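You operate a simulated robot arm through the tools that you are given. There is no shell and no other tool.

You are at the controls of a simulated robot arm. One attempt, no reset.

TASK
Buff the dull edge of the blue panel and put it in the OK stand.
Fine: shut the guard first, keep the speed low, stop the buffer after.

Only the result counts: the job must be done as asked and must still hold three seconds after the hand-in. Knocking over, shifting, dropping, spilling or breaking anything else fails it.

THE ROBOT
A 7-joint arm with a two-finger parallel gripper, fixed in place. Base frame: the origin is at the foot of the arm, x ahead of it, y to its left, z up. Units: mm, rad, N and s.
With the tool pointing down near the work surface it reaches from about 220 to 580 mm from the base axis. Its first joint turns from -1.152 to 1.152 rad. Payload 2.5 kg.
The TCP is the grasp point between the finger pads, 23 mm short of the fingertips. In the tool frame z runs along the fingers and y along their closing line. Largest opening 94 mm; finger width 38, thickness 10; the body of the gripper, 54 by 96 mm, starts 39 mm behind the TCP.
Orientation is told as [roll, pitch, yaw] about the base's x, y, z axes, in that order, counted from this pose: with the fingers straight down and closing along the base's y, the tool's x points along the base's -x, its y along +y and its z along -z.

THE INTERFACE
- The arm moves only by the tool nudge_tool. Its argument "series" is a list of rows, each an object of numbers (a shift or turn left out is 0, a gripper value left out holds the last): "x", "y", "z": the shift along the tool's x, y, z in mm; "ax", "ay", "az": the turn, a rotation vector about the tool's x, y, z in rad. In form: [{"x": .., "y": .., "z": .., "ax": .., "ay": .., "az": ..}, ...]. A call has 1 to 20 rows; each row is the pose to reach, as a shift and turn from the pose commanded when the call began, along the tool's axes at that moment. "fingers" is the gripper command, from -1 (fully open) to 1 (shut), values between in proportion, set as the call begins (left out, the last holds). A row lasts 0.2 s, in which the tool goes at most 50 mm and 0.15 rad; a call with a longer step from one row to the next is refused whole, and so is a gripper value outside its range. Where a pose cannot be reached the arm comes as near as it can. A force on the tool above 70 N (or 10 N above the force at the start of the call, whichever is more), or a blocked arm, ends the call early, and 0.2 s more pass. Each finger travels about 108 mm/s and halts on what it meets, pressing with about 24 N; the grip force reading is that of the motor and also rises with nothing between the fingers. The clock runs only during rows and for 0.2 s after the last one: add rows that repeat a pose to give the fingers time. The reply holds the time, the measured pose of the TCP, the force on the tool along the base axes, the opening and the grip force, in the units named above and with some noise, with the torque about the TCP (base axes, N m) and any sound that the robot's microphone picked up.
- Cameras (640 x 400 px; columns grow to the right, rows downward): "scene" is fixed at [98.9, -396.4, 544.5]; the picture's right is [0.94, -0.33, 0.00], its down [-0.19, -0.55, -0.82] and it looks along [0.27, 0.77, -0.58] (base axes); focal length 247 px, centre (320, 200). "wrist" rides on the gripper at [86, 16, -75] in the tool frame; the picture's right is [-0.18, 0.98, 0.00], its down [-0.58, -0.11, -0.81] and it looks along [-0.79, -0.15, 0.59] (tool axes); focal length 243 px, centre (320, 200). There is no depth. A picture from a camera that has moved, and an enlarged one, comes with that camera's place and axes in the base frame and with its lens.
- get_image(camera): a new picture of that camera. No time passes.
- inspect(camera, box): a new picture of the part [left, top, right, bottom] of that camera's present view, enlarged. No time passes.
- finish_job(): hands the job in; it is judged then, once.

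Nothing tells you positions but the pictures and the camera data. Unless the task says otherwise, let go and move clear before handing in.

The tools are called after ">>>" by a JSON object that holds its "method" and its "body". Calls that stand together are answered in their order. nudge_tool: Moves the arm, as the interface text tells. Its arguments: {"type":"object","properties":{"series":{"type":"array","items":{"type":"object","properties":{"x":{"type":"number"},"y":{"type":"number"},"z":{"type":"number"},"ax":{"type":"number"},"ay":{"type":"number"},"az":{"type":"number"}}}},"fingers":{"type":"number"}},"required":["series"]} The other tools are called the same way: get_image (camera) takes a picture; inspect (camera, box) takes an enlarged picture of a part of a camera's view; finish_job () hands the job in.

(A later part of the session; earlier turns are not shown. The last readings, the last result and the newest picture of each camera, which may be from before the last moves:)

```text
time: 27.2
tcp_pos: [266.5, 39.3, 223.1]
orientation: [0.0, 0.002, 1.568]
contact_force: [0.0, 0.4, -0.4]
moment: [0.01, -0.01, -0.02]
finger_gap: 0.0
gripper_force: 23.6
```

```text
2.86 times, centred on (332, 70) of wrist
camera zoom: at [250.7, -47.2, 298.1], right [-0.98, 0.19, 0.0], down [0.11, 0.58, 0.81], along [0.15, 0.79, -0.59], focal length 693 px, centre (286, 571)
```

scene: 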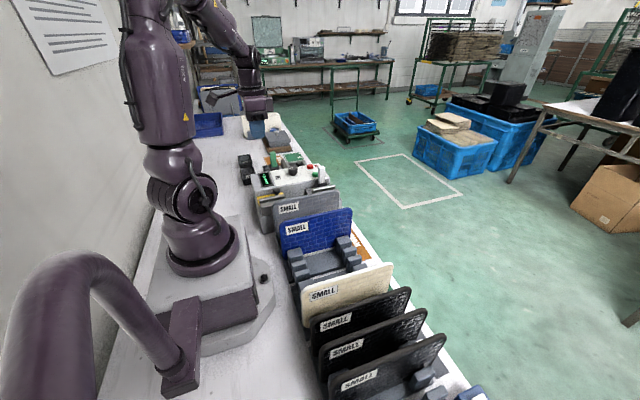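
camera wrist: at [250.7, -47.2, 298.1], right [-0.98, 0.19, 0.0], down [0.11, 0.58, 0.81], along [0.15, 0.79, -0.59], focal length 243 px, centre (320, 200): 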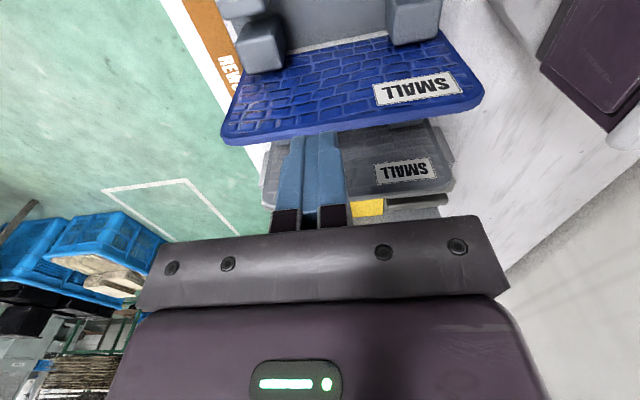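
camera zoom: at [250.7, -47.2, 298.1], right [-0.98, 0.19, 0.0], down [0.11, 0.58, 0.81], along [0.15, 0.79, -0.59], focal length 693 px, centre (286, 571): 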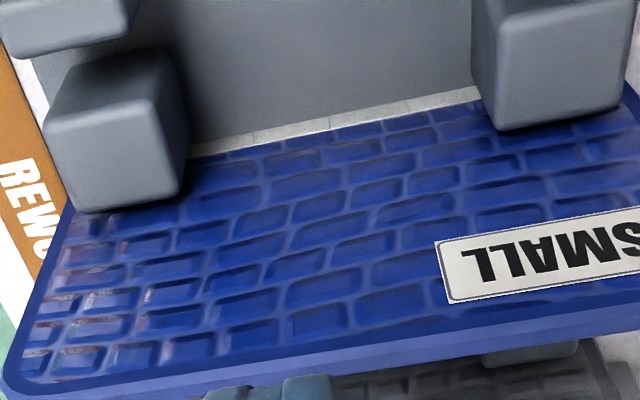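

The blue panel's bottom edge has the pale dull strip; the panel spans about x 154–349, y≈64, z 18–149. I'll turn back to yaw 0 to measure panel and slot y positions precisely by looking along x.

>>> {"method": "nudge_tool", "body": {"series": [{"az": 0.1427, "z": -10}, {"az": 0.2854, "z": -20}, {"az": 0.4281, "z": -30}, {"az": 0.5708, "z": -40, "y": 5}, {"az": 0.7135, "z": -50, "y": 10}, {"az": 0.8562, "z": -57, "y": 15}, {"az": 0.9989, "z": -57, "y": 20, "x": -3}, {"az": 1.1416, "z": -57, "y": 25, "x": -6}, {"az": 1.2843, "z": -57, "y": 30, "x": -9}, {"az": 1.427, "z": -57, "y": 30, "x": -9}, {"az": 1.5688, "z": -57, "y": 30, "x": -9}, {"az": 1.5688, "z": -57, "y": 30, "x": -9}], "fingers": 1}}

>>> {"method": "get_image", "body": {"camera": "wrist"}}

>>> {"method": "inspect", "body": {"camera": "wrist", "box": [240, 0, 400, 100]}}

>>> {"method": "inspect", "body": {"camera": "wrist", "box": [240, 60, 400, 160]}}

```text
time: 29.8
tcp_pos: [238.7, 50.4, 281.0]
orientation: [-0.001, 0.002, -0.002]
contact_force: [0.1, -0.8, 0.1]
moment: [0.01, 0.01, -0.03]
finger_gap: 0.0
gripper_force: 24.2
```

```text
taken
camera wrist: at [151.0, 64.9, 355.6], right [0.19, 0.98, 0.0], down [0.58, -0.11, 0.81], along [0.79, -0.15, -0.59], focal length 243 px, centre (320, 200)
```

wrist: 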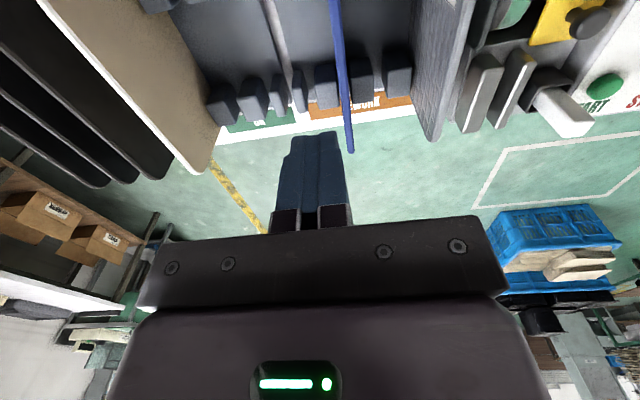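

```text
4.00 times, centred on (320, 50) of wrist
camera zoom: at [151.0, 64.9, 355.6], right [0.19, 0.98, 0.0], down [0.58, -0.11, 0.81], along [0.79, -0.15, -0.59], focal length 970 px, centre (320, 800)
```

zoom: 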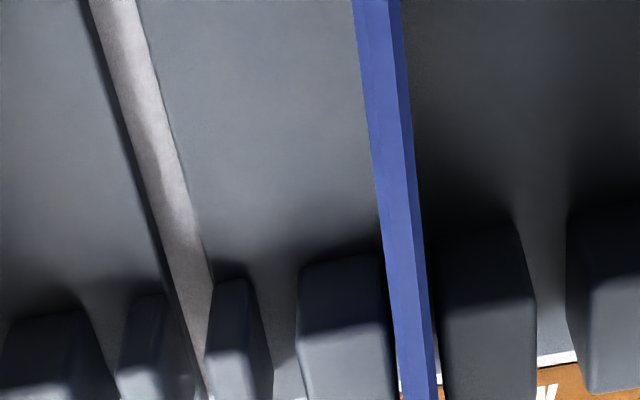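

```text
4.00 times, centred on (320, 110) of wrist
camera zoom: at [151.0, 64.9, 355.6], right [0.19, 0.98, 0.0], down [0.58, -0.11, 0.81], along [0.79, -0.15, -0.59], focal length 970 px, centre (320, 560)
```

zoom: 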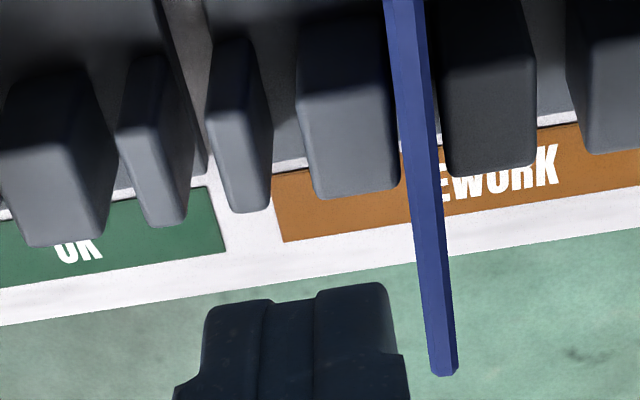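

The blue panel's top centreline is at y≈65, parallel to x. Now I'll shift to measure the OK stand's slots the same way.

>>> {"method": "nudge_tool", "body": {"series": [{"y": -30}, {"y": -60}, {"y": -90}, {"y": -116}, {"y": -116}], "fingers": 1}}

>>> {"method": "get_image", "body": {"camera": "wrist"}}

>>> {"method": "inspect", "body": {"camera": "wrist", "box": [220, 0, 380, 100]}}

>>> {"method": "inspect", "body": {"camera": "wrist", "box": [220, 60, 380, 160]}}

```text
time: 31.0
tcp_pos: [235.7, -67.2, 280.9]
orientation: [-0.001, 0.0, 0.001]
contact_force: [-0.7, 0.1, 0.1]
moment: [0.0, 0.01, 0.01]
finger_gap: 0.1
gripper_force: 24.1
```

```text
taken
camera wrist: at [150.6, -51.8, 356.0], right [0.18, 0.98, 0.0], down [0.58, -0.11, 0.81], along [0.79, -0.15, -0.59], focal length 243 px, centre (320, 200)
```

wrist: 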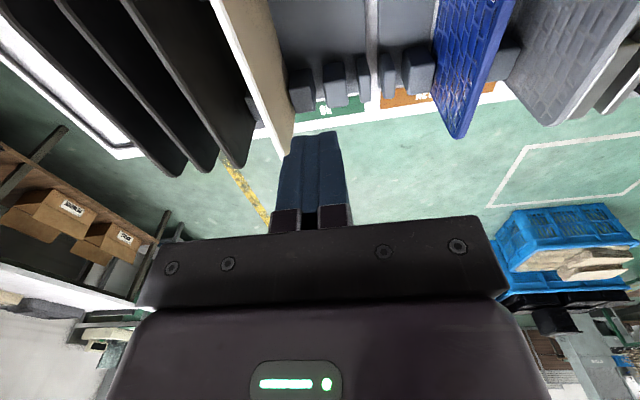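

```text
4.00 times, centred on (300, 50) of wrist
camera zoom: at [150.6, -51.8, 356.0], right [0.18, 0.98, 0.0], down [0.58, -0.11, 0.81], along [0.79, -0.15, -0.59], focal length 970 px, centre (400, 800)
```

zoom: 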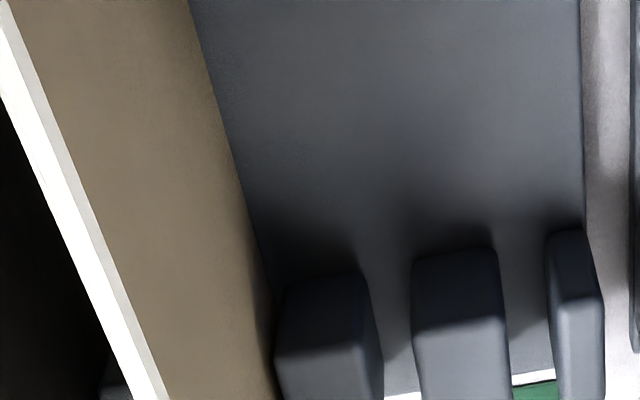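

```text
4.00 times, centred on (300, 110) of wrist
camera zoom: at [150.6, -51.8, 356.0], right [0.18, 0.98, 0.0], down [0.58, -0.11, 0.81], along [0.79, -0.15, -0.59], focal length 970 px, centre (400, 560)
```

zoom: 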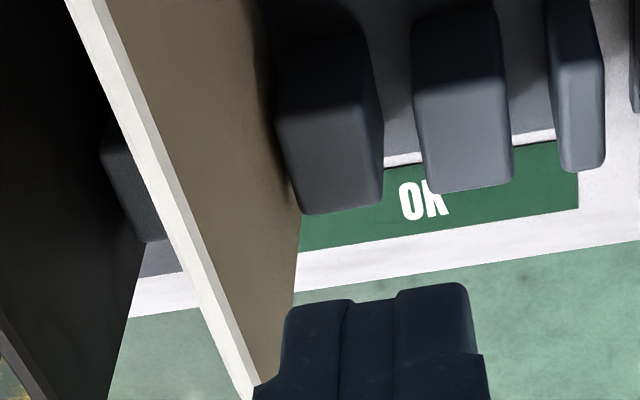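

OK-stand free slots are centred near y≈−40 and y≈−82 (cream at ≈−130). Now I'll measure the machine's slot the same way from y≈237.

>>> {"method": "nudge_tool", "body": {"series": [{"y": 41}, {"y": 82}, {"y": 123}, {"y": 164}, {"y": 205}, {"y": 246}, {"y": 287}, {"y": 287}], "fingers": 1}}

>>> {"method": "get_image", "body": {"camera": "wrist"}}

>>> {"method": "inspect", "body": {"camera": "wrist", "box": [240, 0, 400, 100]}}

>>> {"method": "inspect", "body": {"camera": "wrist", "box": [240, 60, 400, 160]}}

```text
time: 32.8
tcp_pos: [237.0, 220.0, 280.3]
orientation: [-0.002, 0.0, 0.001]
contact_force: [0.3, -0.2, -0.2]
moment: [-0.01, -0.02, 0.0]
finger_gap: 0.0
gripper_force: 24.2
```

```text
taken
camera wrist: at [150.4, 236.4, 355.5], right [0.18, 0.98, 0.0], down [0.58, -0.11, 0.81], along [0.79, -0.15, -0.59], focal length 243 px, centre (320, 200)
```

wrist: 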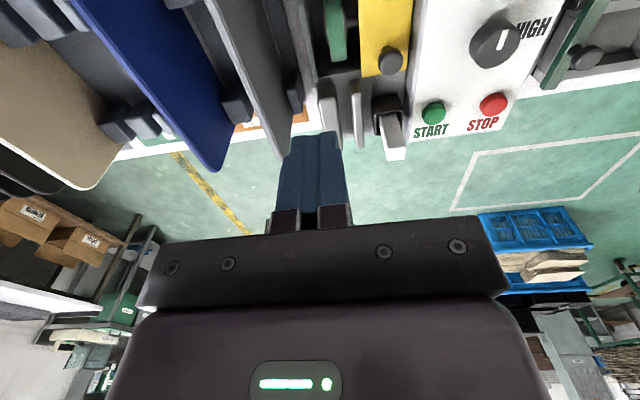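

```text
4.00 times, centred on (320, 50) of wrist
camera zoom: at [150.4, 236.4, 355.5], right [0.18, 0.98, 0.0], down [0.58, -0.11, 0.81], along [0.79, -0.15, -0.59], focal length 970 px, centre (320, 800)
```

zoom: 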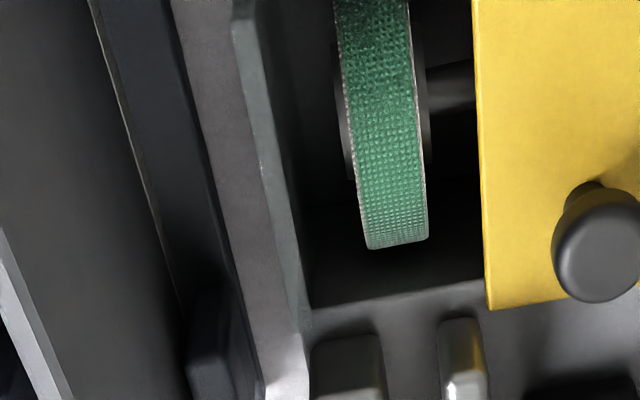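

```text
4.00 times, centred on (320, 110) of wrist
camera zoom: at [150.4, 236.4, 355.5], right [0.18, 0.98, 0.0], down [0.58, -0.11, 0.81], along [0.79, -0.15, -0.59], focal length 970 px, centre (320, 560)
```

zoom: 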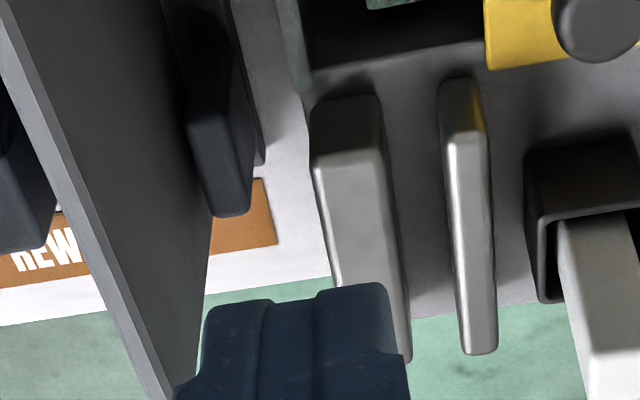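

The machine slot spans y≈226–242 (centre ≈234) with the wheel centred at y≈233.5. I'll zoom on START/STOP for precise positions before pressing START.

>>> {"method": "inspect", "body": {"camera": "wrist", "box": [380, 60, 540, 160]}}

>>> {"method": "inspect", "body": {"camera": "scene", "box": [280, 150, 344, 190]}}

```text
4.00 times, centred on (460, 110) of wrist
camera zoom: at [150.4, 236.4, 355.5], right [0.18, 0.98, 0.0], down [0.58, -0.11, 0.81], along [0.79, -0.15, -0.59], focal length 970 px, centre (-240, 560)
```

zoom: 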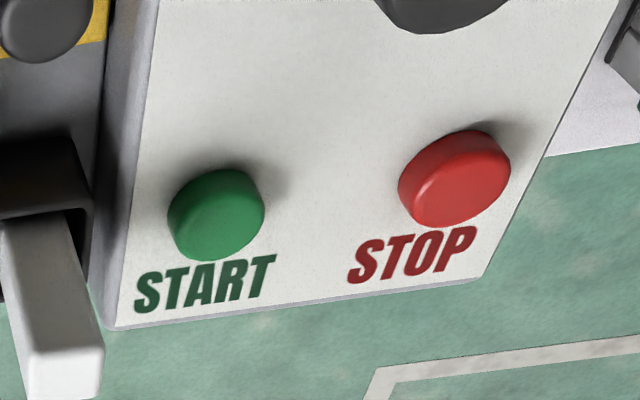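

```text
10.00 times, centred on (312, 170) of scene
camera zoom: at [98.9, -396.4, 544.5], right [0.94, -0.33, 0.0], down [-0.19, -0.55, -0.82], along [0.27, 0.77, -0.58], focal length 2468 px, centre (400, 500)
```

zoom: 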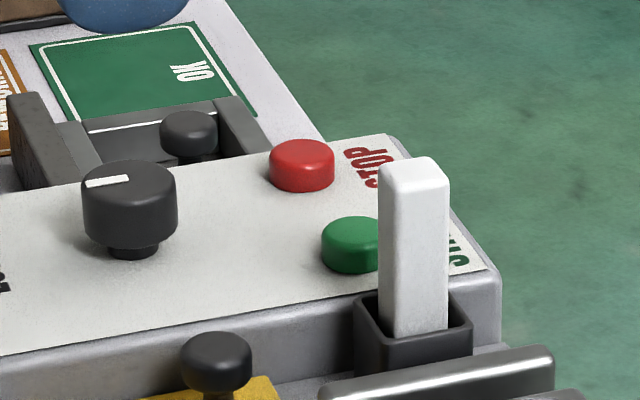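

START is near (338, 334, 114) and STOP near (338, 397, 113). I'll go above START with yaw 90 so the body stays clear of the white stick.

>>> {"method": "nudge_tool", "body": {"series": [{"az": -0.1427, "x": -9, "y": 10}, {"az": -0.2854, "x": -18, "y": 20}, {"az": -0.4281, "x": -27, "y": 30}, {"az": -0.5708, "x": -36, "y": 40}, {"az": -0.7135, "x": -45, "y": 50}, {"az": -0.8562, "x": -54, "y": 60}, {"az": -0.9989, "x": -63, "y": 70}, {"az": -1.1416, "x": -72, "y": 80}, {"az": -1.2843, "x": -81, "y": 90}, {"az": -1.427, "x": -90, "y": 100}, {"az": -1.5708, "x": -101, "y": 115}, {"az": -1.5708, "x": -101, "y": 115, "z": 40}, {"az": -1.5708, "x": -101, "y": 115, "z": 80}, {"az": -1.5708, "x": -101, "y": 115, "z": 110}, {"az": -1.5708, "x": -101, "y": 115, "z": 120}, {"az": -1.5708, "x": -101, "y": 115, "z": 120}], "fingers": 1}}

>>> {"method": "get_image", "body": {"camera": "wrist"}}

>>> {"method": "inspect", "body": {"camera": "scene", "box": [230, 120, 390, 220]}}

```text
time: 36.2
tcp_pos: [338.8, 334.4, 158.8]
orientation: [0.0, 0.002, 1.571]
contact_force: [-0.7, 0.5, -0.1]
moment: [0.03, -0.02, 0.04]
finger_gap: 0.0
gripper_force: 24.7
```

```text
taken
camera wrist: at [321.9, 248.1, 234.5], right [-0.98, 0.18, 0.0], down [0.11, 0.58, 0.81], along [0.15, 0.79, -0.59], focal length 243 px, centre (320, 200)
```

wrist: 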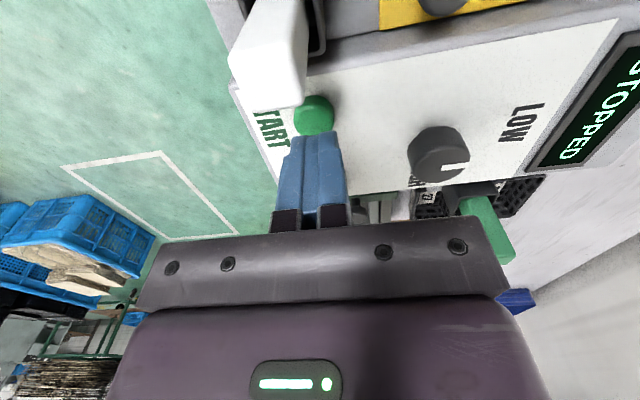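

```text
4.00 times, centred on (310, 170) of scene
camera zoom: at [98.9, -396.4, 544.5], right [0.94, -0.33, 0.0], down [-0.19, -0.55, -0.82], along [0.27, 0.77, -0.58], focal length 987 px, centre (360, 320)
```

zoom: 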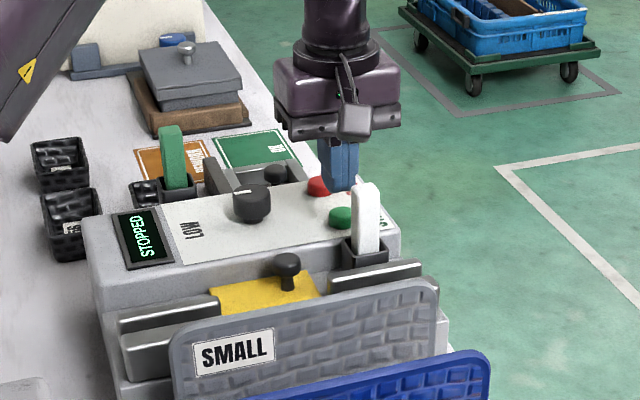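

The fingertips hover about 20 mm above START. I'll press down in small steps.

>>> {"method": "nudge_tool", "body": {"series": [{"z": 8}, {"z": 14}, {"z": 18}, {"z": 20}, {"z": 22}, {"z": 24}, {"z": 25}], "fingers": 1}}

>>> {"method": "inspect", "body": {"camera": "scene", "box": [230, 120, 390, 220]}}

```text
time: 37.8
tcp_pos: [339.2, 335.5, 134.6]
orientation: [-0.001, 0.001, 1.571]
contact_force: [1.3, -0.1, 0.4]
moment: [-0.04, 0.0, -0.02]
finger_gap: 0.1
gripper_force: 24.6
```

```text
4.00 times, centred on (310, 170) of scene
camera zoom: at [98.9, -396.4, 544.5], right [0.94, -0.33, 0.0], down [-0.19, -0.55, -0.82], along [0.27, 0.77, -0.58], focal length 987 px, centre (360, 320)
```

zoom: 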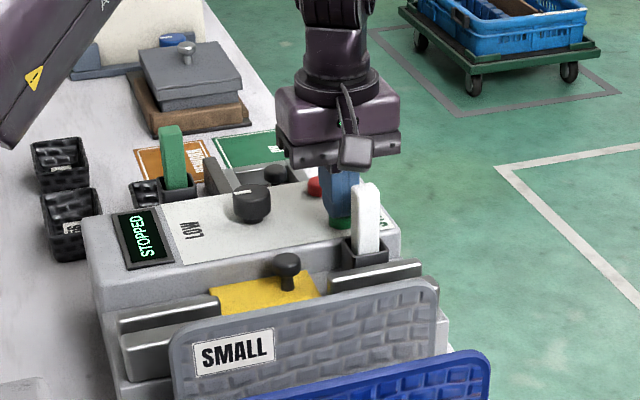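

No contact force yet at tip height ≈112. I'll press further by small steps.

>>> {"method": "nudge_tool", "body": {"series": [{"z": 1.5}, {"z": 3}, {"z": 4.5}, {"z": 6}], "fingers": 1}}

>>> {"method": "inspect", "body": {"camera": "scene", "box": [230, 120, 390, 220]}}

```text
time: 38.8
tcp_pos: [337.5, 334.5, 129.1]
orientation: [-0.001, 0.001, 1.57]
contact_force: [-1.0, -1.4, 3.8]
moment: [0.04, -0.02, -0.02]
finger_gap: 0.0
gripper_force: 24.2
heard: click
```

```text
4.00 times, centred on (310, 170) of scene
camera zoom: at [98.9, -396.4, 544.5], right [0.94, -0.33, 0.0], down [-0.19, -0.55, -0.82], along [0.27, 0.77, -0.58], focal length 987 px, centre (360, 320)
```

zoom: 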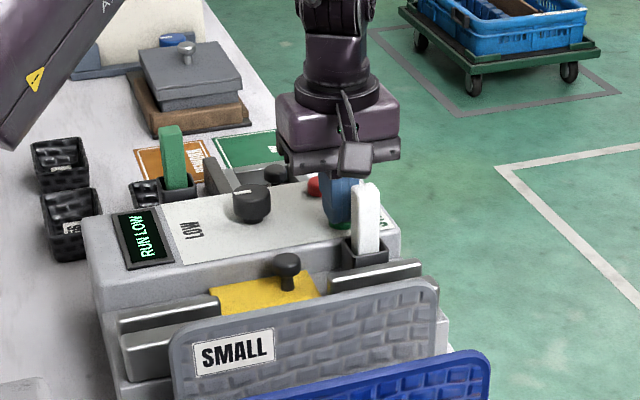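

A click was heard and the display shows RUN LOW. I'll lift off and go back above the blue panel with yaw 0, opening the fingers moderately.

>>> {"method": "nudge_tool", "body": {"series": [{"z": -20}, {"z": -60}, {"z": -100}, {"z": -150}, {"z": -150, "az": 0.1427, "x": 20, "y": 6}, {"z": -150, "az": 0.2854, "x": 45, "y": 14}, {"z": -150, "az": 0.4281, "x": 70, "y": 22}, {"z": -150, "az": 0.5708, "x": 95, "y": 30}, {"z": -150, "az": 0.7135, "x": 120, "y": 38}, {"z": -150, "az": 0.8562, "x": 145, "y": 46}, {"z": -150, "az": 0.9989, "x": 170, "y": 54}, {"z": -150, "az": 1.1416, "x": 195, "y": 62}, {"z": -150, "az": 1.2843, "x": 220, "y": 70}, {"z": -150, "az": 1.427, "x": 245, "y": 78}, {"z": -150, "az": 1.5708, "x": 269.5, "y": 86.5}, {"z": -150, "az": 1.5708, "x": 269.5, "y": 86.5}], "fingers": 0}}

>>> {"method": "get_image", "body": {"camera": "wrist"}}

>>> {"method": "inspect", "body": {"camera": "scene", "box": [230, 120, 390, 220]}}

```text
time: 42.2
tcp_pos: [252.2, 64.8, 279.2]
orientation: [0.0, 0.001, -0.001]
contact_force: [-1.0, 1.2, -0.7]
moment: [0.02, 0.0, 0.0]
finger_gap: 46.8
gripper_force: 0.0
```

```text
taken
camera wrist: at [165.5, 81.0, 354.2], right [0.19, 0.98, 0.0], down [0.58, -0.11, 0.81], along [0.79, -0.15, -0.59], focal length 243 px, centre (320, 200)
```

wrist: 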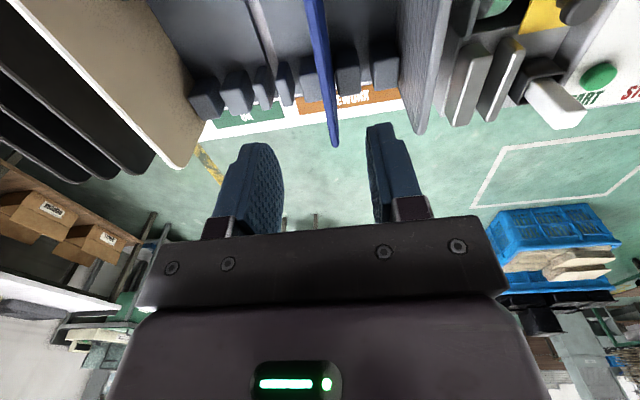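

```text
4.00 times, centred on (310, 170) of scene
camera zoom: at [98.9, -396.4, 544.5], right [0.94, -0.33, 0.0], down [-0.19, -0.55, -0.82], along [0.27, 0.77, -0.58], focal length 987 px, centre (360, 320)
```

zoom: 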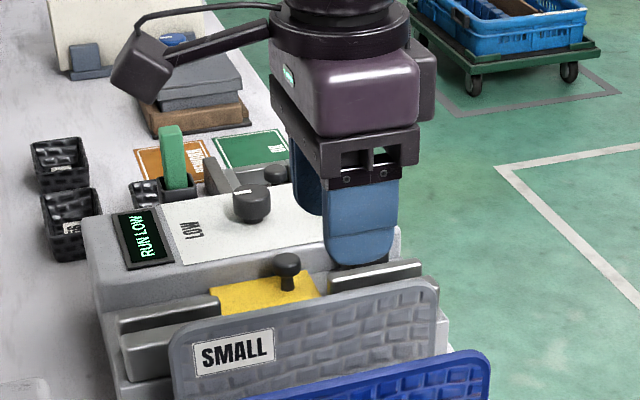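

RUN LOW is showing and the fingers hover over the blue panel. I'll zoom to check the y alignment.

>>> {"method": "inspect", "body": {"camera": "wrist", "box": [270, 0, 398, 80]}}

>>> {"method": "inspect", "body": {"camera": "wrist", "box": [270, 80, 398, 160]}}

```text
5.00 times, centred on (334, 40) of wrist
camera zoom: at [165.5, 81.0, 354.2], right [0.19, 0.98, 0.0], down [0.58, -0.11, 0.81], along [0.79, -0.15, -0.59], focal length 1213 px, centre (250, 1000)
```

zoom: 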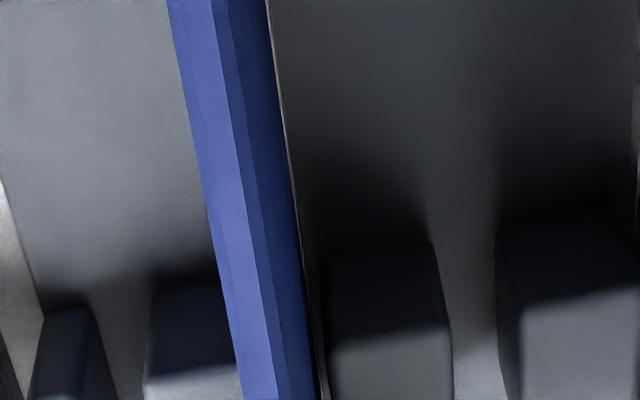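

```text
5.00 times, centred on (334, 120) of wrist
camera zoom: at [165.5, 81.0, 354.2], right [0.19, 0.98, 0.0], down [0.58, -0.11, 0.81], along [0.79, -0.15, -0.59], focal length 1213 px, centre (250, 600)
```

zoom: 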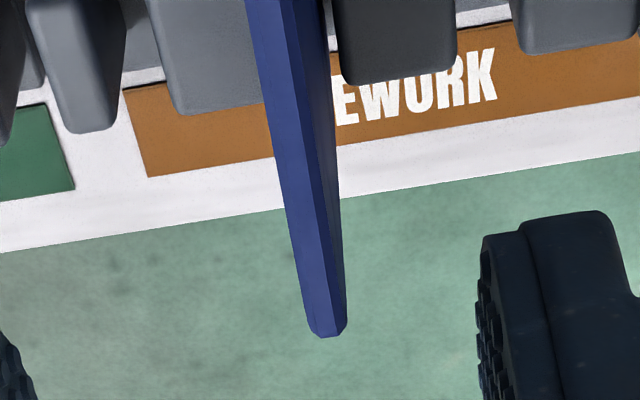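

Panel centre is at y≈63.8, within about 1 mm of the tool. I descend to grip about 16 mm below its top edge.

>>> {"method": "nudge_tool", "body": {"series": [{"y": -1, "z": 40}, {"y": -1, "z": 80}, {"y": -1, "z": 110}, {"y": -1, "z": 130}, {"y": -1, "z": 140}, {"y": -1, "z": 146}, {"y": -1, "z": 146}], "fingers": 0}}

>>> {"method": "get_image", "body": {"camera": "wrist"}}

>>> {"method": "inspect", "body": {"camera": "scene", "box": [250, 170, 410, 270]}}

```text
time: 43.8
tcp_pos: [251.3, 65.3, 134.0]
orientation: [-0.003, 0.0, 0.001]
contact_force: [-0.2, 0.5, -1.0]
moment: [0.04, -0.01, -0.01]
finger_gap: 47.3
gripper_force: 0.1
```

```text
taken
camera wrist: at [165.2, 80.2, 208.3], right [0.18, 0.98, 0.0], down [0.58, -0.11, 0.81], along [0.79, -0.15, -0.59], focal length 243 px, centre (320, 200)
```

wrist: 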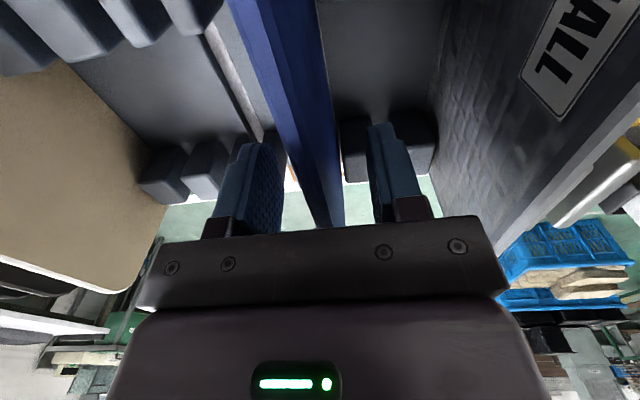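

```text
4.00 times, centred on (330, 220) of scene
camera zoom: at [98.9, -396.4, 544.5], right [0.94, -0.33, 0.0], down [-0.19, -0.55, -0.82], along [0.27, 0.77, -0.58], focal length 987 px, centre (280, 120)
```

zoom: 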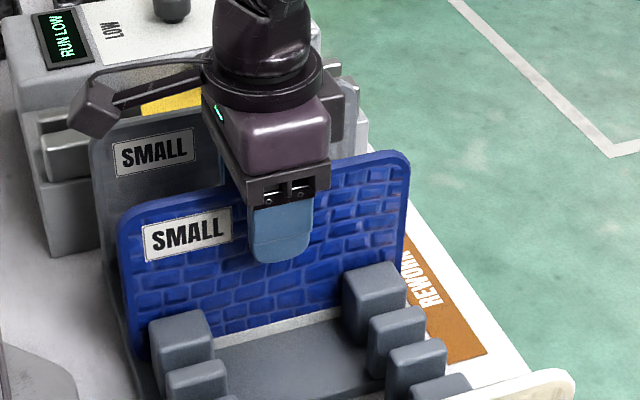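

The panel is between the fingers, clear on both sides. I close the grip.

>>> {"method": "nudge_tool", "body": {"series": [{"z": 0}, {"z": 0}, {"z": 0}, {"z": 0}], "fingers": 1}}

>>> {"method": "inspect", "body": {"camera": "scene", "box": [250, 170, 410, 270]}}

```text
time: 44.8
tcp_pos: [251.7, 66.4, 133.8]
orientation: [-0.003, 0.001, 0.001]
contact_force: [-0.5, 0.3, -0.1]
moment: [0.0, 0.03, -0.05]
finger_gap: 7.9
gripper_force: 23.8
```

```text
4.00 times, centred on (330, 220) of scene
camera zoom: at [98.9, -396.4, 544.5], right [0.94, -0.33, 0.0], down [-0.19, -0.55, -0.82], along [0.27, 0.77, -0.58], focal length 987 px, centre (280, 120)
```

zoom: 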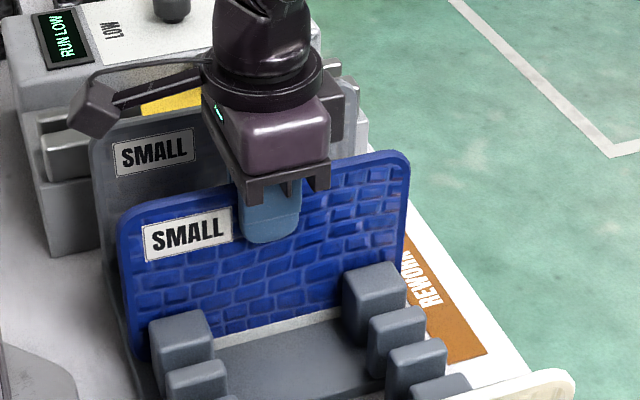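

The grip reads 7.9 mm on the panel. I lift it straight up, well clear of the stand.

>>> {"method": "nudge_tool", "body": {"series": [{"z": -8}, {"z": -20}, {"z": -40}, {"z": -65}, {"z": -90}, {"z": -115}, {"z": -140}, {"z": -166}, {"z": -166}], "fingers": 1}}

>>> {"method": "get_image", "body": {"camera": "scene"}}

>>> {"method": "get_image", "body": {"camera": "wrist"}}

```text
time: 46.8
tcp_pos: [251.7, 65.2, 300.3]
orientation: [-0.003, 0.002, 0.0]
contact_force: [0.2, 0.4, -0.7]
moment: [0.0, 0.0, 0.01]
finger_gap: 7.8
gripper_force: 24.0
```

```text
taken
```

scene: 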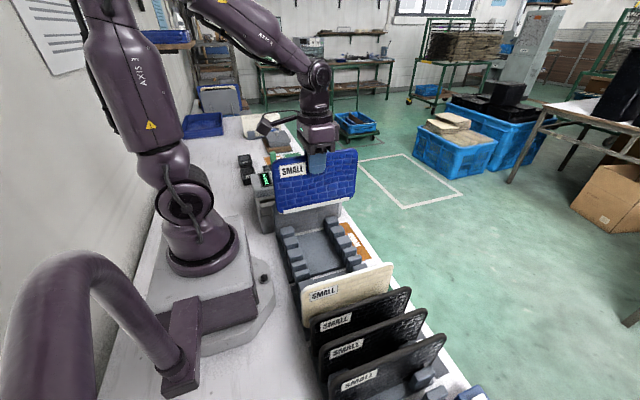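

```text
taken
camera wrist: at [165.2, 80.5, 374.5], right [0.18, 0.98, 0.0], down [0.58, -0.11, 0.81], along [0.79, -0.15, -0.59], focal length 243 px, centre (320, 200)
```

wrist: 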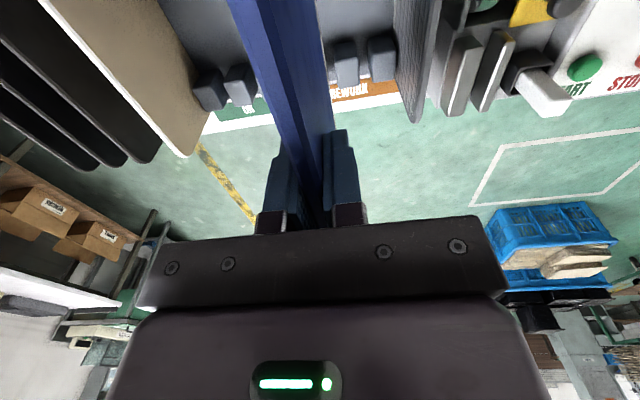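

>>> {"method": "inspect", "body": {"camera": "scene", "box": [260, 140, 372, 210]}}

```text
5.71 times, centred on (316, 175) of scene
camera zoom: at [98.9, -396.4, 544.5], right [0.94, -0.33, 0.0], down [-0.19, -0.55, -0.82], along [0.27, 0.77, -0.58], focal length 1410 px, centre (343, 343)
```

zoom: 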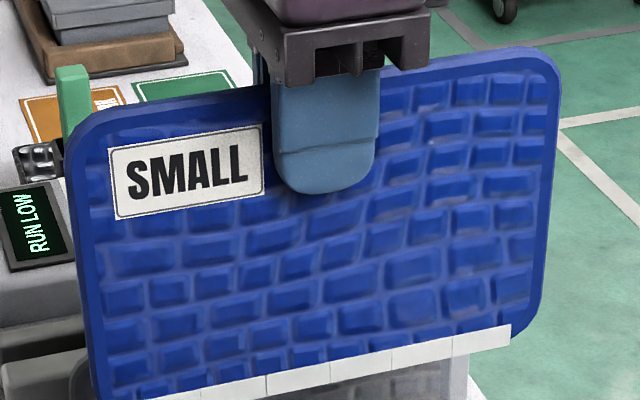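

The dull strip is made of several pale segments along the bottom edge, so I'll traverse it over the wheel. First I carry the panel over the slot (y≈234) at height.

>>> {"method": "nudge_tool", "body": {"series": [{"y": 30}, {"y": 65}, {"y": 100}, {"y": 135}, {"y": 160}, {"y": 169.4}, {"y": 169.4}, {"y": 169.4, "z": 25}, {"y": 169.4, "z": 50}, {"y": 169.4, "z": 60}, {"y": 169.4, "z": 60}], "fingers": 1}}

>>> {"method": "get_image", "body": {"camera": "wrist"}}

>>> {"method": "inspect", "body": {"camera": "scene", "box": [230, 120, 374, 210]}}

>>> {"method": "inspect", "body": {"camera": "wrist", "box": [260, 40, 420, 140]}}

```text
time: 49.2
tcp_pos: [253.0, 234.4, 239.4]
orientation: [-0.002, 0.0, -0.001]
contact_force: [0.7, 0.5, 0.2]
moment: [0.0, 0.01, 0.03]
finger_gap: 7.4
gripper_force: 24.5
```

```text
taken
camera wrist: at [166.3, 249.3, 313.4], right [0.18, 0.98, 0.0], down [0.58, -0.11, 0.81], along [0.79, -0.15, -0.59], focal length 243 px, centre (320, 200)
```

wrist: 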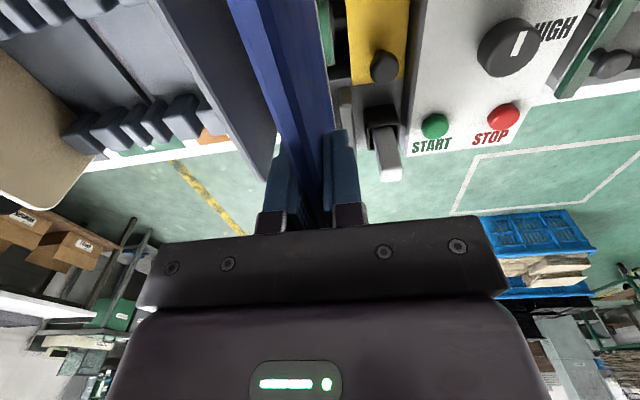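

```text
4.44 times, centred on (302, 165) of scene
camera zoom: at [98.9, -396.4, 544.5], right [0.94, -0.33, 0.0], down [-0.19, -0.55, -0.82], along [0.27, 0.77, -0.58], focal length 1097 px, centre (400, 356)
```

zoom: 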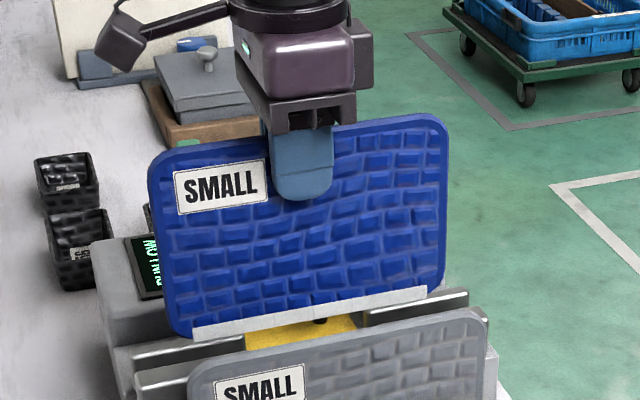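

```text
4.00 times, centred on (340, 90) of wrist
camera zoom: at [166.3, 249.3, 313.4], right [0.18, 0.98, 0.0], down [0.58, -0.11, 0.81], along [0.79, -0.15, -0.59], focal length 970 px, centre (240, 640)
```

zoom: 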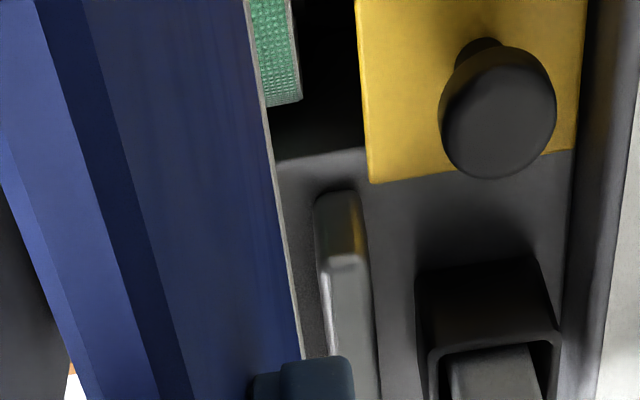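

The panel hangs above the slot with roughly 5 mm clearance to the rear guide. I lower it into the guides slowly, stopping above the wheel.

>>> {"method": "nudge_tool", "body": {"series": [{"y": 0.5, "z": 5}, {"y": 0.5, "z": 10}, {"y": 0.5, "z": 15}, {"y": 0.5, "z": 20}, {"y": 0.5, "z": 25}, {"y": 0.5, "z": 30}, {"y": 0.5, "z": 35}, {"y": 0.5, "z": 40}, {"y": 0.5, "z": 44}, {"y": 0.5, "z": 44}], "fingers": 1}}

>>> {"method": "inspect", "body": {"camera": "scene", "box": [230, 120, 374, 210]}}

>>> {"method": "inspect", "body": {"camera": "wrist", "box": [260, 20, 420, 120]}}

```text
time: 51.4
tcp_pos: [251.5, 233.9, 195.5]
orientation: [-0.002, 0.0, 0.001]
contact_force: [0.5, 0.1, -0.2]
moment: [-0.02, 0.04, 0.01]
finger_gap: 8.0
gripper_force: 23.8
```

```text
4.44 times, centred on (302, 165) of scene
camera zoom: at [98.9, -396.4, 544.5], right [0.94, -0.33, 0.0], down [-0.19, -0.55, -0.82], along [0.27, 0.77, -0.58], focal length 1097 px, centre (400, 356)
```

zoom: 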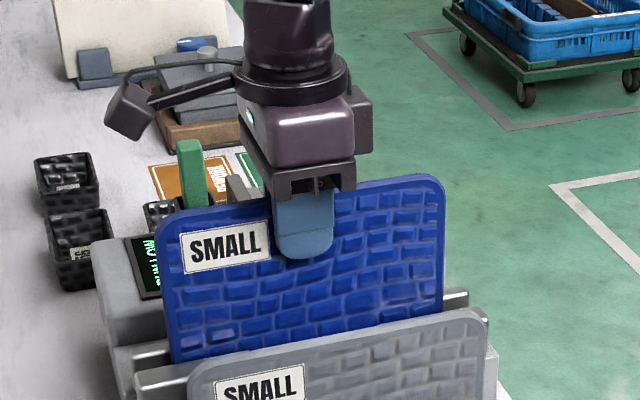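

```text
4.00 times, centred on (340, 70) of wrist
camera zoom: at [165.4, 249.9, 270.0], right [0.18, 0.98, 0.0], down [0.58, -0.11, 0.81], along [0.79, -0.15, -0.59], focal length 970 px, centre (240, 720)
```

zoom: 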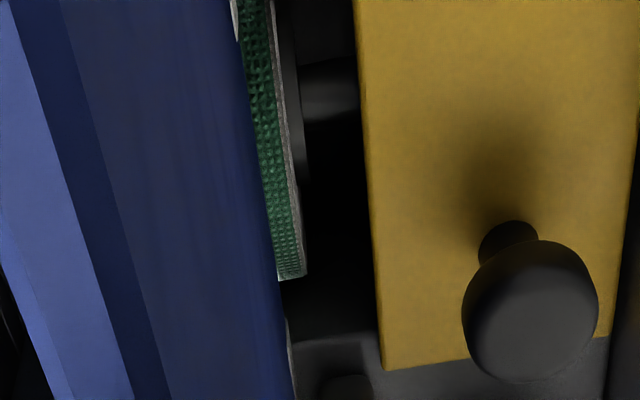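

The panel is inside the guides without contact. I lower it in fine steps toward the running wheel, watching the force.

>>> {"method": "nudge_tool", "body": {"series": [{"z": 2}, {"z": 4}, {"z": 6}, {"z": 8}, {"z": 8}], "fingers": 1}}

```text
time: 52.6
tcp_pos: [251.9, 235.8, 188.0]
orientation: [0.0, -0.005, 0.001]
contact_force: [4.3, -1.4, 19.0]
moment: [-0.15, -0.1, 0.06]
finger_gap: 7.9
gripper_force: 23.9
```

Contact with the wheel: about 19 N down-force. I ease off slightly to a gentler pressure.

>>> {"method": "nudge_tool", "body": {"series": [{"z": -1.5}, {"z": -1.5}], "fingers": 1}}

```text
time: 53.2
tcp_pos: [250.5, 235.0, 188.2]
orientation: [-0.003, 0.003, 0.001]
contact_force: [-0.4, 1.0, -0.5]
moment: [0.02, -0.06, 0.02]
finger_gap: 7.9
gripper_force: 24.2
```

>>> {"method": "nudge_tool", "body": {"series": [{"z": 0.8}, {"z": 0.8}], "fingers": 1}}

```text
time: 53.8
tcp_pos: [251.3, 235.4, 188.7]
orientation: [-0.003, 0.0, 0.001]
contact_force: [1.1, 0.4, -1.1]
moment: [0.02, 0.0, -0.04]
finger_gap: 7.8
gripper_force: 24.1
```

No contact yet; I lower another fraction of a millimetre.

>>> {"method": "nudge_tool", "body": {"series": [{"z": 0.5}, {"z": 0.5}, {"z": 0.5}], "fingers": 1}}

```text
time: 54.6
tcp_pos: [251.3, 234.0, 188.6]
orientation: [-0.002, -0.001, 0.001]
contact_force: [0.9, -0.4, 3.6]
moment: [0.0, 0.33, 0.03]
finger_gap: 7.8
gripper_force: 24.4
```

Light contact (≈3.6 N) now. I add a bit more pressure and hold.

>>> {"method": "nudge_tool", "body": {"series": [{"z": 0.4}, {"z": 0.4}, {"z": 0.4}, {"z": 0.4}], "fingers": 1}}

>>> {"method": "inspect", "body": {"camera": "scene", "box": [230, 120, 374, 210]}}

>>> {"method": "get_image", "body": {"camera": "wrist"}}

```text
time: 55.6
tcp_pos: [252.6, 234.3, 187.8]
orientation: [-0.002, -0.001, 0.0]
contact_force: [-2.1, -2.4, 17.4]
moment: [-0.2, 0.37, -0.01]
finger_gap: 7.7
gripper_force: 23.6
```

```text
4.44 times, centred on (302, 165) of scene
camera zoom: at [98.8, -396.4, 544.5], right [0.94, -0.33, 0.0], down [-0.19, -0.55, -0.82], along [0.27, 0.77, -0.58], focal length 1097 px, centre (400, 356)
```

zoom: 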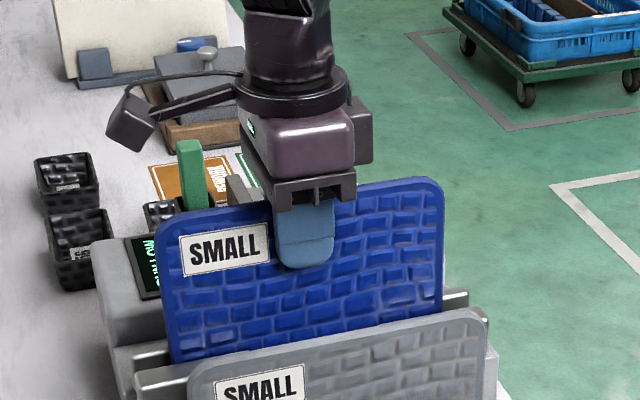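

```text
taken
camera wrist: at [165.3, 250.1, 262.5], right [0.18, 0.98, 0.0], down [0.58, -0.11, 0.81], along [0.79, -0.15, -0.59], focal length 243 px, centre (320, 200)
```

wrist: 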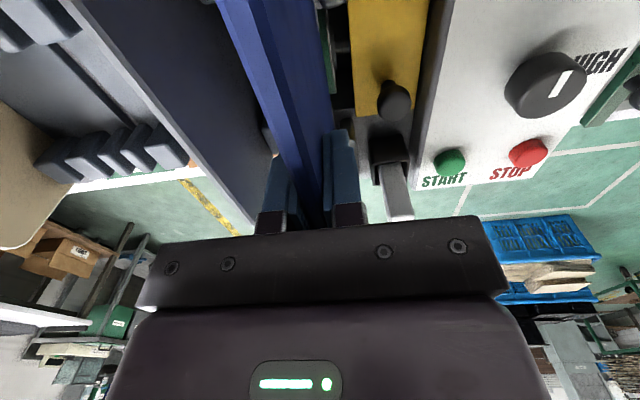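

The panel edge now rests on the wheel (it slid a few mm up in the grip), with ~17 N. I'll ease slightly and traverse slowly toward +x so the wheel sweeps the −x half of the edge.

>>> {"method": "nudge_tool", "body": {"series": [{"z": -0.15, "x": -4}, {"z": -0.15, "x": -8}, {"z": -0.15, "x": -12}, {"z": -0.15, "x": -16}, {"z": -0.15, "x": -20}, {"z": -0.15, "x": -24}, {"z": -0.15, "x": -28}, {"z": -0.15, "x": -32}, {"z": -0.15, "x": -36}, {"z": -0.15, "x": -40}], "fingers": 1}}

>>> {"method": "inspect", "body": {"camera": "scene", "box": [230, 120, 390, 220]}}

```text
time: 57.8
tcp_pos: [292.1, 234.1, 188.2]
orientation: [-0.002, 0.001, -0.001]
contact_force: [-5.4, 0.6, 13.4]
moment: [0.07, -0.44, 0.05]
finger_gap: 7.8
gripper_force: 24.4
```

```text
4.00 times, centred on (310, 170) of scene
camera zoom: at [98.8, -396.4, 544.5], right [0.94, -0.33, 0.0], down [-0.19, -0.55, -0.82], along [0.27, 0.77, -0.58], focal length 987 px, centre (360, 320)
```

zoom: 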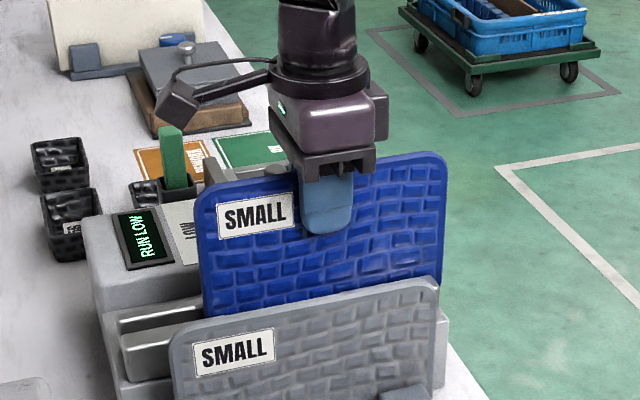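

RUN LOW continues, contact force ≈13 N and the contact moves along the edge as expected. I ease slightly and continue to the −x end of the strip.

>>> {"method": "nudge_tool", "body": {"series": [{"z": -0.15, "x": -4}, {"z": -0.15, "x": -8}, {"z": -0.15, "x": -12}, {"z": -0.15, "x": -16}, {"z": -0.15, "x": -20}, {"z": -0.15, "x": -24}, {"z": -0.15, "x": -28}, {"z": -0.15, "x": -32}, {"z": -0.15, "x": -36}, {"z": -0.15, "x": -40}, {"z": -0.15, "x": -42}, {"z": -0.15, "x": -42}, {"z": -0.15, "x": -42}], "fingers": 1}}

>>> {"method": "inspect", "body": {"camera": "scene", "box": [230, 120, 390, 220]}}

```text
time: 60.6
tcp_pos: [334.9, 234.5, 188.3]
orientation: [0.0, 0.0, 0.001]
contact_force: [-0.3, 0.5, -1.0]
moment: [0.03, 0.0, 0.02]
finger_gap: 7.9
gripper_force: 24.5
```

```text
4.00 times, centred on (310, 170) of scene
camera zoom: at [98.9, -396.4, 544.5], right [0.94, -0.33, 0.0], down [-0.19, -0.55, -0.82], along [0.27, 0.77, -0.58], focal length 987 px, centre (360, 320)
```

zoom: 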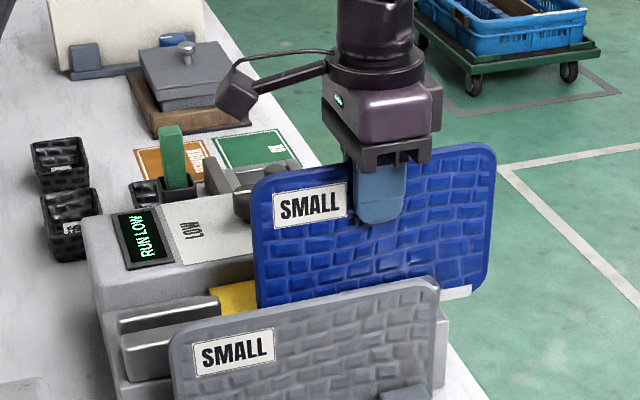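

Contact was lost at this end. I press down slightly to restore light contact.

>>> {"method": "nudge_tool", "body": {"series": [{"z": 0.3}, {"z": 0.5}, {"z": 0.5}], "fingers": 1}}

```text
time: 61.4
tcp_pos: [332.9, 234.5, 187.1]
orientation: [-0.002, 0.0, 0.0]
contact_force: [0.9, 0.0, -0.4]
moment: [-0.03, -0.03, 0.0]
finger_gap: 7.8
gripper_force: 23.9
```

>>> {"method": "nudge_tool", "body": {"series": [{"z": 0.4}, {"z": 0.8}, {"z": 0.8}], "fingers": 1}}

```text
time: 62.2
tcp_pos: [332.4, 234.0, 187.1]
orientation: [-0.002, 0.002, -0.002]
contact_force: [-3.9, -2.2, 13.1]
moment: [-0.26, 0.35, 0.03]
finger_gap: 7.5
gripper_force: 24.6
```

The moment suggests contact lies in the +x guide rather than on the wheel. I'll lift the panel out to check tilt and which segments have changed.

>>> {"method": "nudge_tool", "body": {"series": [{"z": -10}, {"z": -25}, {"z": -45}, {"z": -70}, {"z": -95}, {"z": -95}], "fingers": 1}}

>>> {"method": "get_image", "body": {"camera": "scene"}}

>>> {"method": "inspect", "body": {"camera": "scene", "box": [260, 110, 388, 190]}}

>>> {"method": "get_image", "body": {"camera": "wrist"}}

```text
time: 63.6
tcp_pos: [333.9, 233.4, 281.9]
orientation: [-0.001, 0.001, 0.0]
contact_force: [-0.5, -0.2, -0.3]
moment: [0.0, 0.0, -0.01]
finger_gap: 7.9
gripper_force: 24.2
```

```text
taken
```

scene: 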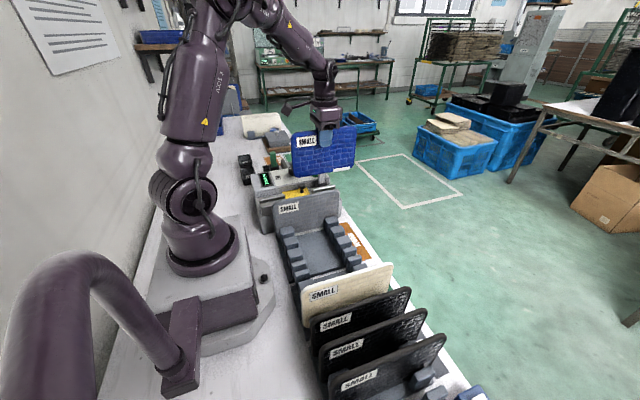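

```text
5.00 times, centred on (324, 150) of scene
camera zoom: at [98.9, -396.4, 544.5], right [0.94, -0.33, 0.0], down [-0.19, -0.55, -0.82], along [0.27, 0.77, -0.58], focal length 1234 px, centre (300, 450)
```

zoom: 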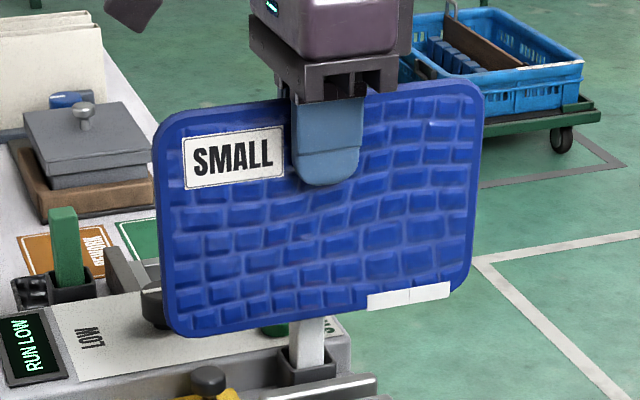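

```text
taken
camera wrist: at [247.9, 249.8, 356.4], right [0.18, 0.98, 0.0], down [0.58, -0.11, 0.81], along [0.79, -0.15, -0.59], focal length 243 px, centre (320, 200)
```

wrist: 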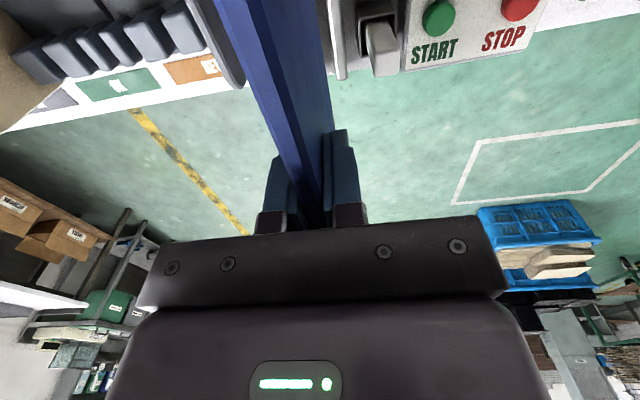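

Most segments are buffed; only two pale segments remain at the +x end of the edge (about +30 to +85 mm from centre). I'll move the panel to −x above the slot and re-enter so the wheel meets those.

>>> {"method": "nudge_tool", "body": {"series": [{"x": 25}, {"x": 60}, {"x": 95}, {"x": 112}, {"x": 112}, {"x": 112, "z": 20}, {"x": 112, "z": 35}, {"x": 112, "z": 45}, {"x": 112, "z": 55}, {"x": 112, "z": 63}, {"x": 112, "z": 70}, {"x": 112, "z": 77}, {"x": 112, "z": 82}, {"x": 112, "z": 82}], "fingers": 1}}

>>> {"method": "inspect", "body": {"camera": "scene", "box": [230, 120, 390, 220]}}

>>> {"method": "get_image", "body": {"camera": "wrist"}}

```text
time: 66.6
tcp_pos: [221.9, 234.2, 198.9]
orientation: [-0.002, 0.001, 0.001]
contact_force: [0.5, 0.0, -0.7]
moment: [-0.02, 0.01, 0.01]
finger_gap: 8.0
gripper_force: 23.7
```

```text
4.00 times, centred on (310, 170) of scene
camera zoom: at [98.9, -396.4, 544.5], right [0.94, -0.33, 0.0], down [-0.19, -0.55, -0.82], along [0.27, 0.77, -0.58], focal length 987 px, centre (360, 320)
```

zoom: 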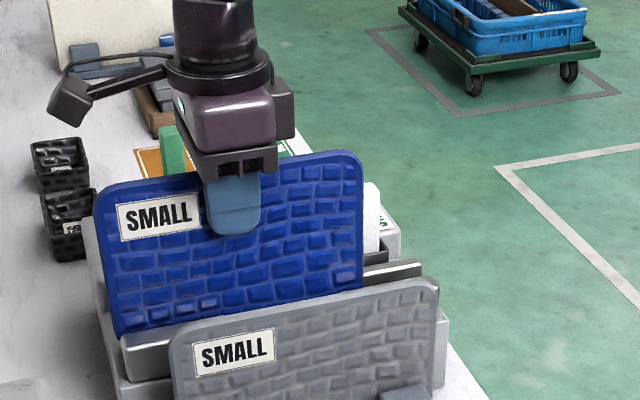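

```text
taken
camera wrist: at [135.5, 250.1, 273.9], right [0.18, 0.98, 0.0], down [0.58, -0.11, 0.81], along [0.79, -0.15, -0.59], focal length 243 px, centre (320, 200)
```

wrist: 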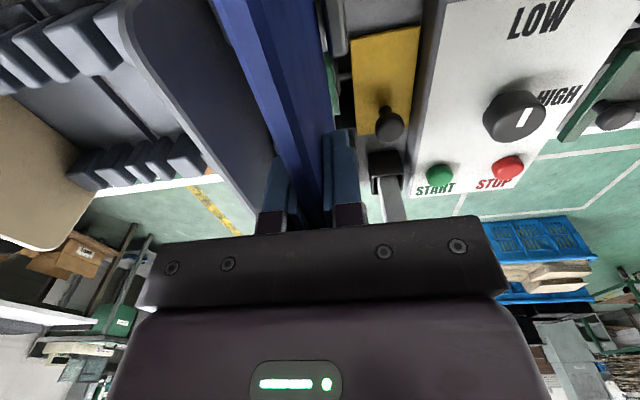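

The panel is back in the guides, shifted to −x. I lower in fine steps to find the wheel contact.

>>> {"method": "nudge_tool", "body": {"series": [{"z": 1.5}, {"z": 3}, {"z": 4.5}, {"z": 6}, {"z": 6}], "fingers": 1}}

```text
time: 67.8
tcp_pos: [221.5, 233.7, 193.3]
orientation: [-0.001, -0.002, 0.0]
contact_force: [-0.3, 0.2, -0.9]
moment: [0.02, 0.02, 0.01]
finger_gap: 8.0
gripper_force: 24.0
```

>>> {"method": "nudge_tool", "body": {"series": [{"z": 0.7}, {"z": 1.4}, {"z": 2.1}, {"z": 2.1}], "fingers": 1}}

```text
time: 68.8
tcp_pos: [222.4, 234.7, 191.2]
orientation: [-0.002, -0.001, 0.001]
contact_force: [-0.6, 0.6, 0.1]
moment: [0.02, 0.0, 0.0]
finger_gap: 7.8
gripper_force: 24.0
```

>>> {"method": "nudge_tool", "body": {"series": [{"z": 0.6}, {"z": 1.2}, {"z": 1.8}, {"z": 1.8}], "fingers": 1}}

```text
time: 69.8
tcp_pos: [221.5, 234.0, 188.9]
orientation: [-0.002, -0.001, -0.001]
contact_force: [-0.4, -0.3, 0.1]
moment: [-0.04, -0.02, -0.02]
finger_gap: 8.0
gripper_force: 24.5
```

No contact yet at tool height ≈189. I keep lowering gently.

>>> {"method": "nudge_tool", "body": {"series": [{"z": 0.5}, {"z": 1.0}, {"z": 1.5}, {"z": 1.5}], "fingers": 1}}

```text
time: 70.8
tcp_pos: [222.0, 234.5, 188.1]
orientation: [-0.003, -0.001, 0.0]
contact_force: [-0.7, -0.7, -1.4]
moment: [-0.02, -0.02, -0.02]
finger_gap: 7.6
gripper_force: 24.0
```

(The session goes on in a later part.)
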